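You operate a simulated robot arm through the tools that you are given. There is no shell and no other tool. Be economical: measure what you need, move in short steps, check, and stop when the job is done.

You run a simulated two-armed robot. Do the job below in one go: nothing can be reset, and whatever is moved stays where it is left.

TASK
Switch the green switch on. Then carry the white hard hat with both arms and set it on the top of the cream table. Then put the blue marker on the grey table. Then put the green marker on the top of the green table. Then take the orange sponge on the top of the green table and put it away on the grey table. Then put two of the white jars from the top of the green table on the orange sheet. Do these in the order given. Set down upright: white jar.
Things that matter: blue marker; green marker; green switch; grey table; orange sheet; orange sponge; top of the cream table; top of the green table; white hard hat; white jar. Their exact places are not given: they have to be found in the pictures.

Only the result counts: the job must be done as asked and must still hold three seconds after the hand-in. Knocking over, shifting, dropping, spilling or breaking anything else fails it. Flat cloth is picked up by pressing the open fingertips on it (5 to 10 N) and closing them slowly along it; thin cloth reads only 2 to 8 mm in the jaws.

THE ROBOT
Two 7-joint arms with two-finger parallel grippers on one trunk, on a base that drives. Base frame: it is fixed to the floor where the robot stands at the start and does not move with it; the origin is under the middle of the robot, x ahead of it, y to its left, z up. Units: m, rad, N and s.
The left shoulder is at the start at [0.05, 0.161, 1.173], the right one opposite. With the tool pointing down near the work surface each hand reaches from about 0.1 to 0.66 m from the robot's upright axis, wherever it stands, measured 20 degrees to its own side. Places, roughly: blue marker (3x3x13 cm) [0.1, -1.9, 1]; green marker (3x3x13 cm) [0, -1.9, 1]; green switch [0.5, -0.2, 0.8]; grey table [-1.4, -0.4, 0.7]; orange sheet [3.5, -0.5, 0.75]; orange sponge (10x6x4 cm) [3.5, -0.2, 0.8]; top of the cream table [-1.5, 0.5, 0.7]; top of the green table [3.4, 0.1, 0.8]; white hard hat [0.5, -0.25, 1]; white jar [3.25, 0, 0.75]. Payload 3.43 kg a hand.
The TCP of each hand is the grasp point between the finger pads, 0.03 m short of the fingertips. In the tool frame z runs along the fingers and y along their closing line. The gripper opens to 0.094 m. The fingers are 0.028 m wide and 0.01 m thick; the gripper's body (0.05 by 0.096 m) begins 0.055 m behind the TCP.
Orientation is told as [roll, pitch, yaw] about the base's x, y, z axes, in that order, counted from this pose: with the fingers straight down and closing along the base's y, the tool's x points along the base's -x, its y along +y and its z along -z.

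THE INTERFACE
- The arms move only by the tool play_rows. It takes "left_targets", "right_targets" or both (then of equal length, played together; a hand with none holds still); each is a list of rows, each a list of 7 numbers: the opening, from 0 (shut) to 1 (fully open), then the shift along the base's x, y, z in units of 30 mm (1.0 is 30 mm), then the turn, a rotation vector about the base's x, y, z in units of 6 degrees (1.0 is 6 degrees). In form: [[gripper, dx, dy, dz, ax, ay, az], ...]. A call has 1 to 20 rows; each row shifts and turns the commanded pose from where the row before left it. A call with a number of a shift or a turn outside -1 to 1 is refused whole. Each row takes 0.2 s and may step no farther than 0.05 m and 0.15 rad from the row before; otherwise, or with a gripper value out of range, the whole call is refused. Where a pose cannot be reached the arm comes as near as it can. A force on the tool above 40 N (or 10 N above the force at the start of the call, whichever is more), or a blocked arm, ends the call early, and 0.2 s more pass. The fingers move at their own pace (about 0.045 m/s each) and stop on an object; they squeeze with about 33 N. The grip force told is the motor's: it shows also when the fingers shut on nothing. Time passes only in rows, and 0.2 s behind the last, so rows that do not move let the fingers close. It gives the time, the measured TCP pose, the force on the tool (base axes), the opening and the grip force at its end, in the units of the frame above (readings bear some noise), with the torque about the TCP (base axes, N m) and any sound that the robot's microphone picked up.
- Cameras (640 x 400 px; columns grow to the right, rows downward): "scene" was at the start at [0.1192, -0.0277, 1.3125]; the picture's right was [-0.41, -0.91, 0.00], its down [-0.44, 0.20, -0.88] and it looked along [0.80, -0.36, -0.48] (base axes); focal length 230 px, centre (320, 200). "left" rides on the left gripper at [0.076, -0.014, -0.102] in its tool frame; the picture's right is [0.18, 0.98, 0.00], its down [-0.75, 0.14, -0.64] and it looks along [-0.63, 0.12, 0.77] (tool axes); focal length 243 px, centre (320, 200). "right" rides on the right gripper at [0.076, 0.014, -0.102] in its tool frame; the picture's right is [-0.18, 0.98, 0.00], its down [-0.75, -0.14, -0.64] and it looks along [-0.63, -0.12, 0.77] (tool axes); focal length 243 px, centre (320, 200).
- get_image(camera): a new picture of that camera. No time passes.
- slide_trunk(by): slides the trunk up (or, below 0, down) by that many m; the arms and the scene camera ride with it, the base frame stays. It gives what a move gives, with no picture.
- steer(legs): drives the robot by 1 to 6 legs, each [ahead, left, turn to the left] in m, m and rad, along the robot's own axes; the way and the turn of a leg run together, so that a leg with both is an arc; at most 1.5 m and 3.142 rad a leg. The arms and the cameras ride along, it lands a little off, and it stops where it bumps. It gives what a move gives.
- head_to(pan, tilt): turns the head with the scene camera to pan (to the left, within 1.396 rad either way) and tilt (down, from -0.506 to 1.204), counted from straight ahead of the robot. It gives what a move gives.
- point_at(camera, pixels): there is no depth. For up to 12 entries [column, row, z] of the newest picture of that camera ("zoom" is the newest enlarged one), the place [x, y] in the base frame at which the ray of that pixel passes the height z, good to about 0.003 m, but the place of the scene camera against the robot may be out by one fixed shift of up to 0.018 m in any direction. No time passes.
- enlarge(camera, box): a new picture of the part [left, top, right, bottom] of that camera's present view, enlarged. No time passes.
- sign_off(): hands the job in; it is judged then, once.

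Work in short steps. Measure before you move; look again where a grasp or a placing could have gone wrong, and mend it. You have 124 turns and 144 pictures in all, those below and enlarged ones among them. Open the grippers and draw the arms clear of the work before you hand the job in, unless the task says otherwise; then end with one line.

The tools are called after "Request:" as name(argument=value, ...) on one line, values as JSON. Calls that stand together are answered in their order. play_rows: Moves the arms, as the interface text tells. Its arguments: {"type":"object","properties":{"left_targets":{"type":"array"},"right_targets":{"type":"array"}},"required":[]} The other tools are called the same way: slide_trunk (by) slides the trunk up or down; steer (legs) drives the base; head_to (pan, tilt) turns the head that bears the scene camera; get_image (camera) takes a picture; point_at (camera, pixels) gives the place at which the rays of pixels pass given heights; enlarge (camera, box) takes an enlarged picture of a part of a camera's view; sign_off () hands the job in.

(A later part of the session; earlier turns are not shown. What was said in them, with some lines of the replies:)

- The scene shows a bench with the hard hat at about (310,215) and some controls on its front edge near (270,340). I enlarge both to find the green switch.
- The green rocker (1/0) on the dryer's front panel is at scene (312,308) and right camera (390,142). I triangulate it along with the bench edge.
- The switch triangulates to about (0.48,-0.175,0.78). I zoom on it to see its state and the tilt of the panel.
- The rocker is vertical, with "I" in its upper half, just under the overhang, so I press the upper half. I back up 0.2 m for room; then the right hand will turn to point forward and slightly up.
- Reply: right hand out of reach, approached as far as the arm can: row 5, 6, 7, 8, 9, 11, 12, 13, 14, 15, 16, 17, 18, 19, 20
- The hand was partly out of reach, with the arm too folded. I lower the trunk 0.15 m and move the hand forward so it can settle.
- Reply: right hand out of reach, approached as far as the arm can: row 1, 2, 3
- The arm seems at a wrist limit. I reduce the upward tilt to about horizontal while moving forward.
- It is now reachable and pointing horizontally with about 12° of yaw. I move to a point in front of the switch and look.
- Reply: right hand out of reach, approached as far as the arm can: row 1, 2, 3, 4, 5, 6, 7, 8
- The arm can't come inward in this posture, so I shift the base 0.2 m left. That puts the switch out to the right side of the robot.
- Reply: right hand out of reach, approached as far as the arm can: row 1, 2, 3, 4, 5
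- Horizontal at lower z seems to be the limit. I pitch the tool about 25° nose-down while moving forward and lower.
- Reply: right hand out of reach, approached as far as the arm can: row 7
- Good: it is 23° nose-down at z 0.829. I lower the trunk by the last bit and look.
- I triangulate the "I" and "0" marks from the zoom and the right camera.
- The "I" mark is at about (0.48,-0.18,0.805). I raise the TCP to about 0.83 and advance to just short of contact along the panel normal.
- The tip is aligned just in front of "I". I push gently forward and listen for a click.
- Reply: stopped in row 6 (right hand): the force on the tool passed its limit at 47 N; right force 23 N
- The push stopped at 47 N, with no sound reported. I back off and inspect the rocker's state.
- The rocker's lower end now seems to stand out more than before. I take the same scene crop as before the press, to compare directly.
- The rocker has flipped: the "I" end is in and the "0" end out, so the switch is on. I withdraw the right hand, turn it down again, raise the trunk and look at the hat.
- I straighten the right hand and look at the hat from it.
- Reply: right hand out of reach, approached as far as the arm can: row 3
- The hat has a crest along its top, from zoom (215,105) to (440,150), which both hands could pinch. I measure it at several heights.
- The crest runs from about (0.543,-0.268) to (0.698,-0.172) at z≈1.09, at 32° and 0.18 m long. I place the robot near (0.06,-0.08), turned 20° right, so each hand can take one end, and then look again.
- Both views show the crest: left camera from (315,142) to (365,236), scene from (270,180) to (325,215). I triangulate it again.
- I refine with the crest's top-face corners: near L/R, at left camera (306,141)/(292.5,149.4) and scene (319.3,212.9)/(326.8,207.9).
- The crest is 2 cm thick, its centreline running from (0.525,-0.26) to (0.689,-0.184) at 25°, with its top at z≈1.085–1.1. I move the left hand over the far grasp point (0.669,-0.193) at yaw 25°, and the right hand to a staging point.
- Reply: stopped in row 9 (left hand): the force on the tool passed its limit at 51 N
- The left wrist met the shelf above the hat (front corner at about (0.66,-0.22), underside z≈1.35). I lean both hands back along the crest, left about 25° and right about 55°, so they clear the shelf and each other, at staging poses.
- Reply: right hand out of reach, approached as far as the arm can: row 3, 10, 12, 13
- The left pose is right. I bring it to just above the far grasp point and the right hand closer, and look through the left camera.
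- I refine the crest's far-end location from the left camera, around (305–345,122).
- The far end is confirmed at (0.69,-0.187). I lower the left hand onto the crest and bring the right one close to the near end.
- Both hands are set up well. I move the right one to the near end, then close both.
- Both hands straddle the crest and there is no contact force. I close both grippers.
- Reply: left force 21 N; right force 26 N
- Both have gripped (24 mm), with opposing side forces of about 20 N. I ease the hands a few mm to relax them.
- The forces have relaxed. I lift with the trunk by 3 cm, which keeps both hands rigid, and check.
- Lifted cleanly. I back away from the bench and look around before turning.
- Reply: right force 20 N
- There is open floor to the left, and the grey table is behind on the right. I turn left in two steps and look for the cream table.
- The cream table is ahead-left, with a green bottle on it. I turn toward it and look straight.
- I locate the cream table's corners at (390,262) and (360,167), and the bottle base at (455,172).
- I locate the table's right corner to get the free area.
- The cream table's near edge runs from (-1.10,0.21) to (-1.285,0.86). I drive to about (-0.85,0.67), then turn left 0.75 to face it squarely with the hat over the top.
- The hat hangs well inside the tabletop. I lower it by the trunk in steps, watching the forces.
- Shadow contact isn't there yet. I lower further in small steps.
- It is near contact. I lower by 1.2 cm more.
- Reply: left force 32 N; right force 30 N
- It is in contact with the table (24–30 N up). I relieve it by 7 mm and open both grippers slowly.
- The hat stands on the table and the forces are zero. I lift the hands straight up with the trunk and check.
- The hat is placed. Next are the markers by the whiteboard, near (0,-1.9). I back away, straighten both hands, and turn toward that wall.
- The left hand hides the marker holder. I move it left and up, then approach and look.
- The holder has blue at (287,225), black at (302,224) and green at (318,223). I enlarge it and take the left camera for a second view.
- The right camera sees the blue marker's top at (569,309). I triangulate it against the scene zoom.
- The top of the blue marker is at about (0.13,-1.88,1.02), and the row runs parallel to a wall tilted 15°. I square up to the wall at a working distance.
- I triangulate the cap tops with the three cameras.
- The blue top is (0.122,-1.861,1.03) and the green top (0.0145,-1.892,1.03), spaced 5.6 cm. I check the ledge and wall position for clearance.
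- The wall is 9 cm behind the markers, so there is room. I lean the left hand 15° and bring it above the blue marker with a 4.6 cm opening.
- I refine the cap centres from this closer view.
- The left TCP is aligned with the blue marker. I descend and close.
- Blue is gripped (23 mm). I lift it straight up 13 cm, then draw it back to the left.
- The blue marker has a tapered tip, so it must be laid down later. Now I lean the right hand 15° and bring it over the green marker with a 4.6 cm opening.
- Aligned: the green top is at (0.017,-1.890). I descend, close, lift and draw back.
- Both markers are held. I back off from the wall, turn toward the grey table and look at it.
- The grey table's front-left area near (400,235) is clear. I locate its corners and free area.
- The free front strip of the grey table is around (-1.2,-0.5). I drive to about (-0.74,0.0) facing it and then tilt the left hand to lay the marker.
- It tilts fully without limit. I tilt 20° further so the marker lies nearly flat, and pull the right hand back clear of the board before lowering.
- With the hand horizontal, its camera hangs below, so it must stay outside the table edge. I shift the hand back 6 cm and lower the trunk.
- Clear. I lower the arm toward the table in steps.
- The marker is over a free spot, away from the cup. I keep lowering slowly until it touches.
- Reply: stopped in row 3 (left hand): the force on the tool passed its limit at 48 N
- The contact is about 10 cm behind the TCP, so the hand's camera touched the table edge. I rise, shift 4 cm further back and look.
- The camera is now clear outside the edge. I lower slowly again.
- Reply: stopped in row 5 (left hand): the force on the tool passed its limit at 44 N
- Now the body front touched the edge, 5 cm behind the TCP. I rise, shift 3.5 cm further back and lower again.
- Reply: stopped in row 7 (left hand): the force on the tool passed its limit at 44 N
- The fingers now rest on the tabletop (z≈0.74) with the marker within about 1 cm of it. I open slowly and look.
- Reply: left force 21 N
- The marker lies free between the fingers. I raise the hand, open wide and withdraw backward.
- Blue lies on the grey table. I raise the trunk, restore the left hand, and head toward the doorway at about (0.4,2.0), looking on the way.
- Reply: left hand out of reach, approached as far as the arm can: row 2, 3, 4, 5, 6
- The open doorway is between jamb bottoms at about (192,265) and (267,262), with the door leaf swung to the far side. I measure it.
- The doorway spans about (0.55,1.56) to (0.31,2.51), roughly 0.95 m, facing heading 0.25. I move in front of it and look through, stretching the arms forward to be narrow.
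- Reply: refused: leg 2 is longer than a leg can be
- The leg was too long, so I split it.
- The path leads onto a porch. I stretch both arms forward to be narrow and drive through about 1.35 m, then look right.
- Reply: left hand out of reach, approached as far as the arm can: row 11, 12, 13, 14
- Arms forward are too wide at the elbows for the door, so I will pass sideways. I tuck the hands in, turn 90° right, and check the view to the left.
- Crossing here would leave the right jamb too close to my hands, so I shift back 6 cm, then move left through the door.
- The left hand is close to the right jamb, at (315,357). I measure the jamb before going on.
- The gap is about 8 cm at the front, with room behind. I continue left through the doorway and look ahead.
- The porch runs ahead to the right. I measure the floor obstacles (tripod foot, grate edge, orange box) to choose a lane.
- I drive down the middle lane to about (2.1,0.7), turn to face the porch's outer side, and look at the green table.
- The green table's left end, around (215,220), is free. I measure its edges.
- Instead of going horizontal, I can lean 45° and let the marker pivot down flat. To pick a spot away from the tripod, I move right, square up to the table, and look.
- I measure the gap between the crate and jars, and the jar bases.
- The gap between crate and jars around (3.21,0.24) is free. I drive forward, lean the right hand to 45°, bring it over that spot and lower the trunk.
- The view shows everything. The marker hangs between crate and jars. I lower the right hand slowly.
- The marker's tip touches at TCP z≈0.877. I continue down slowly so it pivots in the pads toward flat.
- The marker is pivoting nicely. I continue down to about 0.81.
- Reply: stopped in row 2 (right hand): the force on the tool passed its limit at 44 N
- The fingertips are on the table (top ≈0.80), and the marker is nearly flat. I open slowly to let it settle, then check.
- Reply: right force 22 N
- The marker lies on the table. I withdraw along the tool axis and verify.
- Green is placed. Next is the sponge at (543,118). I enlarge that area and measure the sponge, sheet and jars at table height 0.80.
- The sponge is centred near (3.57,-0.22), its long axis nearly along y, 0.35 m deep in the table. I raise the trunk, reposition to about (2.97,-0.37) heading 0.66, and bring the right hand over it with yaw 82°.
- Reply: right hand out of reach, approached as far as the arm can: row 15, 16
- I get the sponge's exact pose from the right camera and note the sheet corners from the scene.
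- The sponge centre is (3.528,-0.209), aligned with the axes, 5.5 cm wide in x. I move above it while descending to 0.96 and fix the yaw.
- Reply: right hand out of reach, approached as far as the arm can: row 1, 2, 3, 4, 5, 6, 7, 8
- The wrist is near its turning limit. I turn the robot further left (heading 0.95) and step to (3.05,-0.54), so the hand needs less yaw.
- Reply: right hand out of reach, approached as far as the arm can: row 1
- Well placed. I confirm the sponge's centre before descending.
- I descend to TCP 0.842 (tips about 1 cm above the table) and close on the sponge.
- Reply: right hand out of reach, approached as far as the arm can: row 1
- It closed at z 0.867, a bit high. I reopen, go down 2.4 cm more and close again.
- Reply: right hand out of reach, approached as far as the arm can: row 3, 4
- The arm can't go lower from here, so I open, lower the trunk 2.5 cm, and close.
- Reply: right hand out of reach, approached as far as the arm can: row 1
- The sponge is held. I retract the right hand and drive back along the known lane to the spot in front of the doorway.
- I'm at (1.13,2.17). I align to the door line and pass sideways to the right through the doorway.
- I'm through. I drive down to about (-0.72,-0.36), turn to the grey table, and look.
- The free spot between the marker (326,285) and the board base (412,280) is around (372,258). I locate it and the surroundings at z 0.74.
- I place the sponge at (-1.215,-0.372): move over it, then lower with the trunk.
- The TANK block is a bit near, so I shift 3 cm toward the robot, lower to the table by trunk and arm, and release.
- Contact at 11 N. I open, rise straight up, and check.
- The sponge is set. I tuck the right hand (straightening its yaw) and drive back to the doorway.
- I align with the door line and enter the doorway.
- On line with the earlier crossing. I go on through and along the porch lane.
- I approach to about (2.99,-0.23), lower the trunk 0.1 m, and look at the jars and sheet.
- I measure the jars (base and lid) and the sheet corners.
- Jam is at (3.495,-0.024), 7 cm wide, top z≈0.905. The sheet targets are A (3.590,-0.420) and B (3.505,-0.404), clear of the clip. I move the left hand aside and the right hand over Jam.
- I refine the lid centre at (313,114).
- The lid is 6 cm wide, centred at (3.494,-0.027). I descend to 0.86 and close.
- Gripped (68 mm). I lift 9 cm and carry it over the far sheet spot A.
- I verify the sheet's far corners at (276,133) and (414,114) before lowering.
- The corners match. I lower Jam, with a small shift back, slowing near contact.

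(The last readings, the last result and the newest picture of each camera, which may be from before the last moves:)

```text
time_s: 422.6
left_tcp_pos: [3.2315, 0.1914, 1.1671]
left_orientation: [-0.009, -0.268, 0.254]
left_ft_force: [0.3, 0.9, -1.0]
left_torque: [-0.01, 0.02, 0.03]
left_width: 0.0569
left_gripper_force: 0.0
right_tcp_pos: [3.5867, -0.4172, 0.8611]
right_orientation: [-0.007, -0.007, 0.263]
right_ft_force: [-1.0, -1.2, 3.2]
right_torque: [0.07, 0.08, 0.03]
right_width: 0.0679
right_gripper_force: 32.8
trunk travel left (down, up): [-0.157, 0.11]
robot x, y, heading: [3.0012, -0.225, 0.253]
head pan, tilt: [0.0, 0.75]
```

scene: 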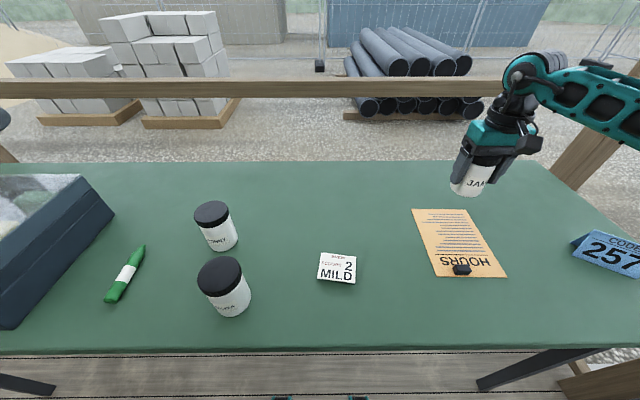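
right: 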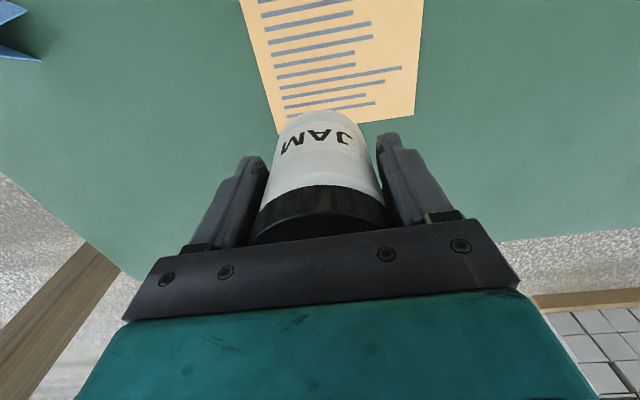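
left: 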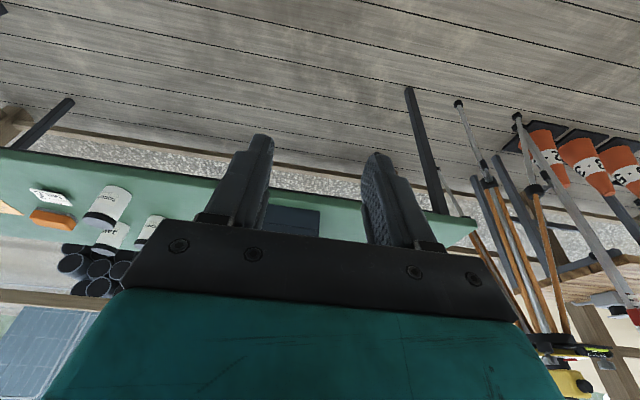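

It is touching (force up 7 N). I open gently and rise straight up.

Request:
play_rows(right_targets=[[0.75, 0, 0, 0, 0, 0, 0], [0.8, 0, 0, 0, 0, 0, 0], [0.9, 0, 0, 0, 0, 0, 0], [1, 0, 0, 0, 0, 0, 0], [1, 0, 0, 0, 0, 0, 0], [1, 0, 0, 0.5, 0, 0, 0], [1, 0, 0, 0.8, 0, 0, 0], [1, 0, 0, 0.9, 0, 0, 0], [1, 0, 0, 0.9, 0, 0, 0], [1, 0, 0, 0.9, 0, 0, 0], [1, 0, 0, 0.9, 0, 0, 0]])

Request:
get_image(camera="right")

```text
time_s: 425.0
left_tcp_pos: [3.2328, 0.1918, 1.1666]
left_orientation: [-0.01, -0.268, 0.253]
left_ft_force: [-0.6, 0.5, 0.4]
left_torque: [-0.02, 0.04, -0.01]
left_width: 0.0565
left_gripper_force: 0.2
right_tcp_pos: [3.5883, -0.4189, 1.0046]
right_orientation: [-0.005, -0.005, 0.261]
right_ft_force: [0.6, -0.2, 0.0]
right_torque: [0.01, 0.04, -0.01]
right_width: 0.094
right_gripper_force: 0.1
trunk travel left (down, up): [-0.157, 0.11]
robot x, y, heading: [2.9987, -0.2244, 0.256]
head pan, tilt: [0.0, 0.75]
```

```text
23 pictures are left
```

right: 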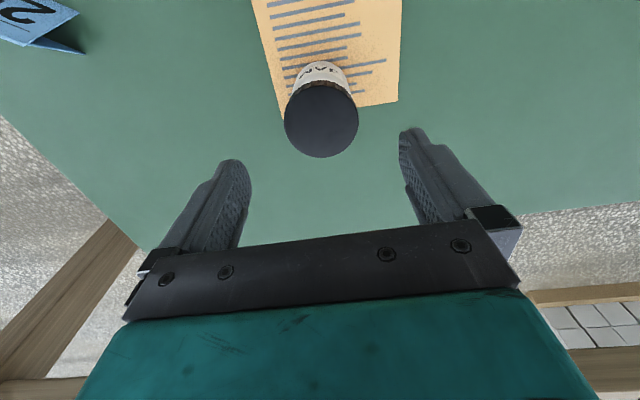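

Jam stands on the sheet. I shift the base 0.25 m left and bring the right hand over Honey at about (3.378,0.12).

Request:
steer(legs=[[0, 0.25, 0]])

Request:
play_rows(right_targets=[[1, -0.44, 0.9, 0, 0, 0, 0], [1, -0.44, 0.9, 0, 0, 0, 0], [1, -0.44, 0.9, 0, 0, 0, 0], [1, -0.44, 0.9, 0, 0, 0, 0], [1, -0.44, 0.9, 0, 0, 0, 0], [1, -0.44, 0.9, 0, 0, 0, 0], [1, -0.44, 0.9, 0, 0, 0, 0], [1, -0.44, 0.9, 0, 0, 0, 0], [1, -0.44, 0.9, 0, 0, 0, 0], [1, -0.44, 0.9, 0, 0, 0, 0], [1, -0.44, 0.9, 0, 0, 0, 0]])

Request:
get_image(camera="right")

```text
time_s: 427.8
left_tcp_pos: [3.1689, 0.4364, 1.1675]
left_orientation: [-0.009, -0.269, 0.254]
left_ft_force: [-0.5, -0.2, -0.5]
left_torque: [-0.01, 0.0, 0.01]
left_width: 0.0565
left_gripper_force: 0.1
right_tcp_pos: [3.5248, -0.1745, 1.0048]
right_orientation: [-0.005, -0.005, 0.26]
right_ft_force: [0.1, -0.2, -0.7]
right_torque: [0.0, -0.01, 0.02]
right_width: 0.0938
right_gripper_force: 0.1
trunk travel left (down, up): [-0.157, 0.11]
robot x, y, heading: [2.9367, 0.019, 0.25]
head pan, tilt: [0.0, 0.75]
```

```text
time_s: 430.2
left_tcp_pos: [3.1699, 0.4361, 1.1675]
left_orientation: [-0.009, -0.268, 0.254]
left_ft_force: [0.3, -0.3, -0.4]
left_torque: [-0.01, -0.01, -0.02]
left_width: 0.0564
left_gripper_force: 0.2
right_tcp_pos: [3.3785, 0.1232, 1.0046]
right_orientation: [-0.007, -0.004, 0.259]
right_ft_force: [0.7, -0.1, 0.5]
right_torque: [0.02, -0.03, -0.02]
right_width: 0.0943
right_gripper_force: 0.0
trunk travel left (down, up): [-0.157, 0.11]
robot x, y, heading: [2.9379, 0.0191, 0.255]
head pan, tilt: [0.0, 0.75]
```

```text
22 pictures are left
```

right: 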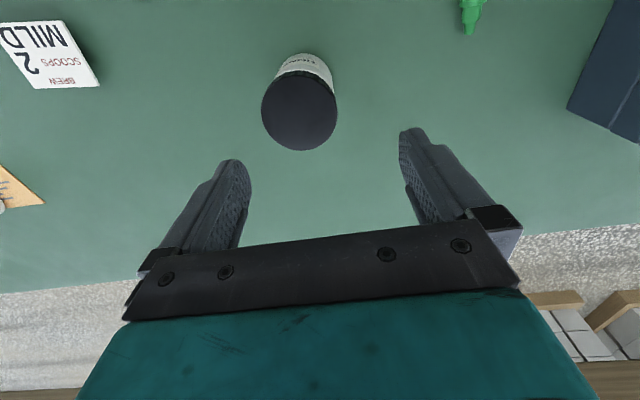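

Request:
point_at(camera="right", pixels=[[299, 112, 0.905], [262, 113, 0.905], [337, 108, 0.905]])

```text
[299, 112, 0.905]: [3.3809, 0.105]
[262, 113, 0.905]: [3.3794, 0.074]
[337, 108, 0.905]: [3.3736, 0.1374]
```

Honey is centred at (3.379,0.106). I shift, descend and grip.

Request:
play_rows(right_targets=[[1, 0.02, -0.57, 0, 0, 0, 0], [1, 0, 0, -0.82, 0, 0, 0], [1, 0, 0, -0.82, 0, 0, 0], [1, 0, 0, -0.82, 0, 0, 0], [1, 0, 0, -0.82, 0, 0, 0], [1, 0, 0, -0.82, 0, 0, 0], [1, 0, 0, -0.78, 0, 0, 0], [0.75, 0, 0, 0, 0, 0, 0], [0.65, 0, 0, 0, 0, 0, 0], [0.55, 0, 0, 0, 0, 0, 0], [0.45, 0, 0, 0, 0, 0, 0], [0.4, 0, 0, 0, 0, 0, 0]])

```text
time_s: 432.8
left_tcp_pos: [3.169, 0.4353, 1.1677]
left_orientation: [-0.009, -0.268, 0.254]
left_ft_force: [0.8, -0.6, 0.4]
left_torque: [-0.01, 0.0, 0.0]
left_width: 0.0563
left_gripper_force: 0.1
right_tcp_pos: [3.3812, 0.1055, 0.858]
right_orientation: [-0.003, -0.005, 0.26]
right_ft_force: [0.2, -1.2, -0.2]
right_torque: [0.05, 0.02, 0.02]
right_width: 0.0652
right_gripper_force: 32.6
trunk travel left (down, up): [-0.157, 0.11]
robot x, y, heading: [2.9366, 0.0154, 0.252]
head pan, tilt: [0.0, 0.75]
```

Gripped (65 mm). I lift 14 cm, move the base back right 0.25 m, and carry it over sheet spot B.

Request:
play_rows(right_targets=[[0.4, 0, 0, 0.8, 0, 0, 0], [0.4, 0, 0, 0.8, 0, 0, 0], [0.4, 0, 0, 0.8, 0, 0, 0], [0.4, 0, 0, 0.8, 0, 0, 0], [0.4, 0, 0, 0.8, 0, 0, 0], [0.4, 0, 0, 0.7, 0, 0, 0]])

Request:
steer(legs=[[0, -0.25, 0]])

Request:
play_rows(right_targets=[[0.4, 0.2, -0.88, 0, 0, 0, 0], [0.4, 0.2, -0.88, 0, 0, 0, 0], [0.4, 0.2, -0.88, 0, 0, 0, 0], [0.4, 0.2, -0.88, 0, 0, 0, 0], [0.4, 0.2, -0.88, 0, 0, 0, 0], [0.4, 0.2, -0.88, 0, 0, 0, 0], [0.4, 0.2, -0.88, 0, 0, 0, 0], [0.4, 0.2, -0.88, 0, 0, 0, 0], [0.4, 0.2, -0.88, 0, 0, 0, 0], [0.4, 0.2, -0.88, 0, 0, 0, 0]])

Request:
get_image(camera="scene")

Request:
get_image(camera="right")

```text
time_s: 434.2
left_tcp_pos: [3.1698, 0.4367, 1.1659]
left_orientation: [-0.01, -0.268, 0.253]
left_ft_force: [0.7, 0.5, -0.5]
left_torque: [-0.01, -0.01, 0.0]
left_width: 0.0564
left_gripper_force: 0.1
right_tcp_pos: [3.3815, 0.104, 0.9981]
right_orientation: [-0.003, -0.004, 0.262]
right_ft_force: [0.1, -0.3, -3.9]
right_torque: [-0.04, -0.03, 0.03]
right_width: 0.0652
right_gripper_force: 32.9
trunk travel left (down, up): [-0.157, 0.11]
robot x, y, heading: [2.9371, 0.0196, 0.251]
head pan, tilt: [0.0, 0.75]
```

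```text
time_s: 437.0
left_tcp_pos: [3.2322, 0.1954, 1.1664]
left_orientation: [-0.008, -0.27, 0.254]
left_ft_force: [-0.4, 0.4, 0.1]
left_torque: [0.02, 0.03, -0.01]
left_width: 0.0563
left_gripper_force: 0.1
right_tcp_pos: [3.4444, -0.1369, 0.9986]
right_orientation: [-0.004, -0.003, 0.261]
right_ft_force: [0.0, -0.7, -2.8]
right_torque: [-0.03, 0.02, 0.05]
right_width: 0.0651
right_gripper_force: 33.1
trunk travel left (down, up): [-0.157, 0.11]
robot x, y, heading: [2.9967, -0.22, 0.249]
head pan, tilt: [0.0, 0.75]
```

```text
time_s: 439.2
left_tcp_pos: [3.2327, 0.1948, 1.1661]
left_orientation: [-0.009, -0.27, 0.253]
left_ft_force: [-0.5, -0.6, 0.0]
left_torque: [-0.01, 0.0, 0.02]
left_width: 0.0564
left_gripper_force: 0.1
right_tcp_pos: [3.5045, -0.4023, 0.9992]
right_orientation: [-0.006, -0.005, 0.261]
right_ft_force: [0.9, 0.0, -2.9]
right_torque: [0.0, -0.03, -0.03]
right_width: 0.0648
right_gripper_force: 33.1
trunk travel left (down, up): [-0.157, 0.11]
robot x, y, heading: [3.0036, -0.2214, 0.253]
head pan, tilt: [0.0, 0.75]
```

```text
21 pictures are left
```

scene: 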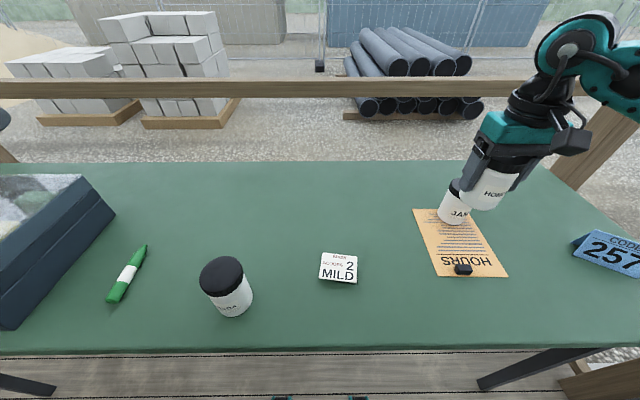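

```text
20 pictures are left
5 turns are left
```

right: 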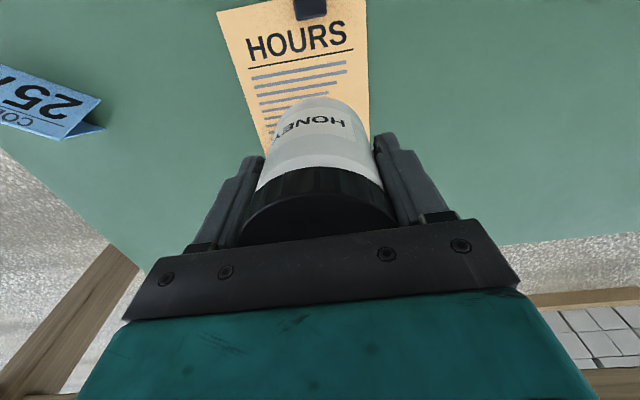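

Honey is over spot B. I lower it, slowing near contact.

Request:
play_rows(right_targets=[[0.4, 0, 0, -0.9, 0, 0, 0], [0.4, 0, 0, -0.9, 0, 0, 0], [0.4, 0, 0, -0.9, 0, 0, 0], [0.4, 0, 0, -0.9, 0, 0, 0], [0.4, 0, 0, -0.5, 0, 0, 0], [0.4, 0, 0, -0.25, 0, 0, 0], [0.4, 0, 0, -0.12, 0, 0, 0], [0.4, 0, 0, -0.08, 0, 0, 0], [0.4, 0, 0, -0.05, 0, 0, 0]])

Request:
enlarge(camera="scene", box=[380, 130, 560, 290])

```text
time_s: 441.2
left_tcp_pos: [3.2321, 0.1946, 1.1671]
left_orientation: [-0.009, -0.271, 0.252]
left_ft_force: [0.0, 1.1, -0.3]
left_torque: [-0.02, 0.0, 0.01]
left_width: 0.0566
left_gripper_force: 0.0
right_tcp_pos: [3.5031, -0.4009, 0.8602]
right_orientation: [-0.005, -0.005, 0.259]
right_ft_force: [-0.4, -1.7, -0.5]
right_torque: [0.02, 0.04, -0.01]
right_width: 0.0647
right_gripper_force: 33.4
trunk travel left (down, up): [-0.157, 0.11]
robot x, y, heading: [2.9997, -0.2254, 0.256]
head pan, tilt: [0.0, 0.75]
```

```text
2.50 times, centred on (470, 210) of scene
4 turns are left
```

zoom: 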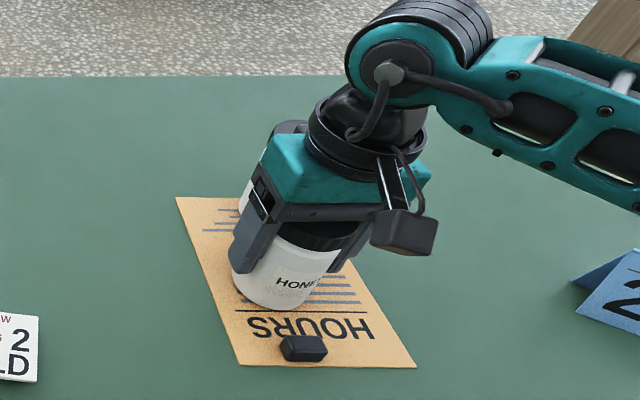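

It is just touching, clear of the clip and Jam. I release gently and rise straight up, then check.

Request:
play_rows(right_targets=[[0.4, 0, 0, -0.03, 0, 0, 0], [0.72, 0, 0, 0, 0, 0, 0], [0.8, 0, 0, 0, 0, 0, 0], [0.9, 0, 0, 0, 0, 0, 0], [1, 0, 0, 0, 0, 0, 0], [1, 0, 0, 0, 0, 0, 0], [1, 0, 0, 0.5, 0, 0, 0], [1, 0, 0, 0.8, 0, 0, 0], [1, 0, 0, 0.9, 0, 0, 0], [1, 0, 0, 0.9, 0, 0, 0], [1, 0, 0, 0.9, 0, 0, 0], [1, 0, 0, 0.9, 0, 0, 0], [1, 0, 0, 0.9, 0, 0, 0], [1, 0, 0, 0.9, 0, 0, 0]])

Request:
get_image(camera="right")

Request:
get_image(camera="scene")

```text
time_s: 444.2
left_tcp_pos: [3.2314, 0.196, 1.1672]
left_orientation: [-0.009, -0.269, 0.253]
left_ft_force: [-0.7, 0.6, -0.2]
left_torque: [-0.02, 0.0, 0.0]
left_width: 0.056
left_gripper_force: 0.1
right_tcp_pos: [3.5025, -0.4017, 1.0614]
right_orientation: [-0.007, -0.004, 0.26]
right_ft_force: [-0.1, -0.2, -0.5]
right_torque: [-0.02, 0.01, -0.01]
right_width: 0.0938
right_gripper_force: 0.1
trunk travel left (down, up): [-0.157, 0.11]
robot x, y, heading: [2.9979, -0.2261, 0.251]
head pan, tilt: [0.0, 0.75]
```

```text
18 pictures are left
```

right: 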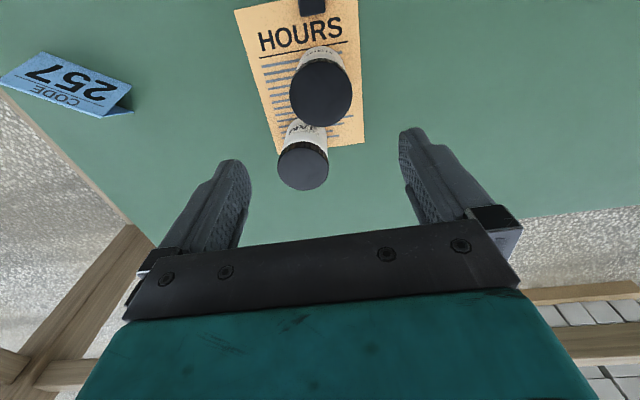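

```text
17 pictures are left
3 turns are left
```

scene: 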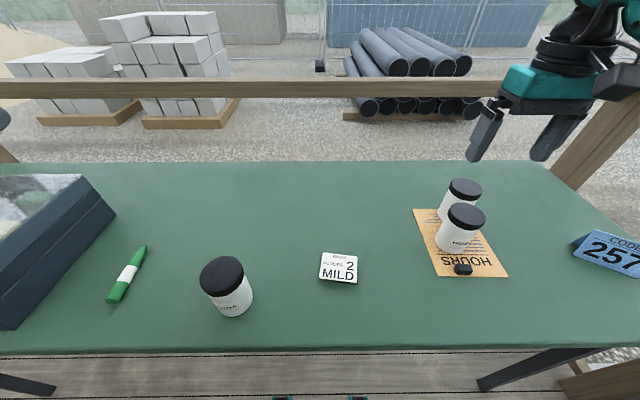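

Both jars stand upright on the orange sheet and nothing else was disturbed. I raise the trunk and back the robot away from the table.

Request:
slide_trunk(by=0.08)

Request:
steer(legs=[[-0.5, 0, 0]])

```text
time_s: 445.4
left_tcp_pos: [3.2315, 0.1947, 1.247]
left_orientation: [-0.009, -0.269, 0.254]
left_ft_force: [-1.1, -0.4, -0.8]
left_torque: [-0.03, 0.03, 0.01]
left_width: 0.0563
left_gripper_force: 0.1
right_tcp_pos: [3.5025, -0.4016, 1.1416]
right_orientation: [-0.004, -0.004, 0.261]
right_ft_force: [0.2, -0.1, -0.1]
right_torque: [0.03, 0.02, 0.01]
right_width: 0.0937
right_gripper_force: 0.2
trunk travel left (down, up): [-0.237, 0.03]
robot x, y, heading: [3.0011, -0.2223, 0.253]
head pan, tilt: [0.0, 0.75]
```

```text
time_s: 448.3
left_tcp_pos: [2.7564, 0.0721, 1.2473]
left_orientation: [-0.009, -0.269, 0.249]
left_ft_force: [0.3, -0.2, 0.6]
left_torque: [0.0, -0.01, -0.03]
left_width: 0.0563
left_gripper_force: 0.2
right_tcp_pos: [3.0267, -0.5239, 1.1414]
right_orientation: [-0.005, -0.006, 0.26]
right_ft_force: [-0.9, 0.0, -0.4]
right_torque: [-0.01, -0.02, -0.03]
right_width: 0.0941
right_gripper_force: 0.0
trunk travel left (down, up): [-0.237, 0.03]
robot x, y, heading: [2.5251, -0.3425, 0.248]
head pan, tilt: [0.0, 0.75]
2 turns are left
```

The arms are clear and the grippers are open, so I hand in the job.

Request:
sign_off()

```text
The job is handed in.
```

I did all six steps in the order given and handed the job in. The green switch is on, the hard hat is on the cream table, the blue marker and the sponge are on the grey table, the green marker is on the green table, and the Jam and Honey jars stand upright on the orange sheet.
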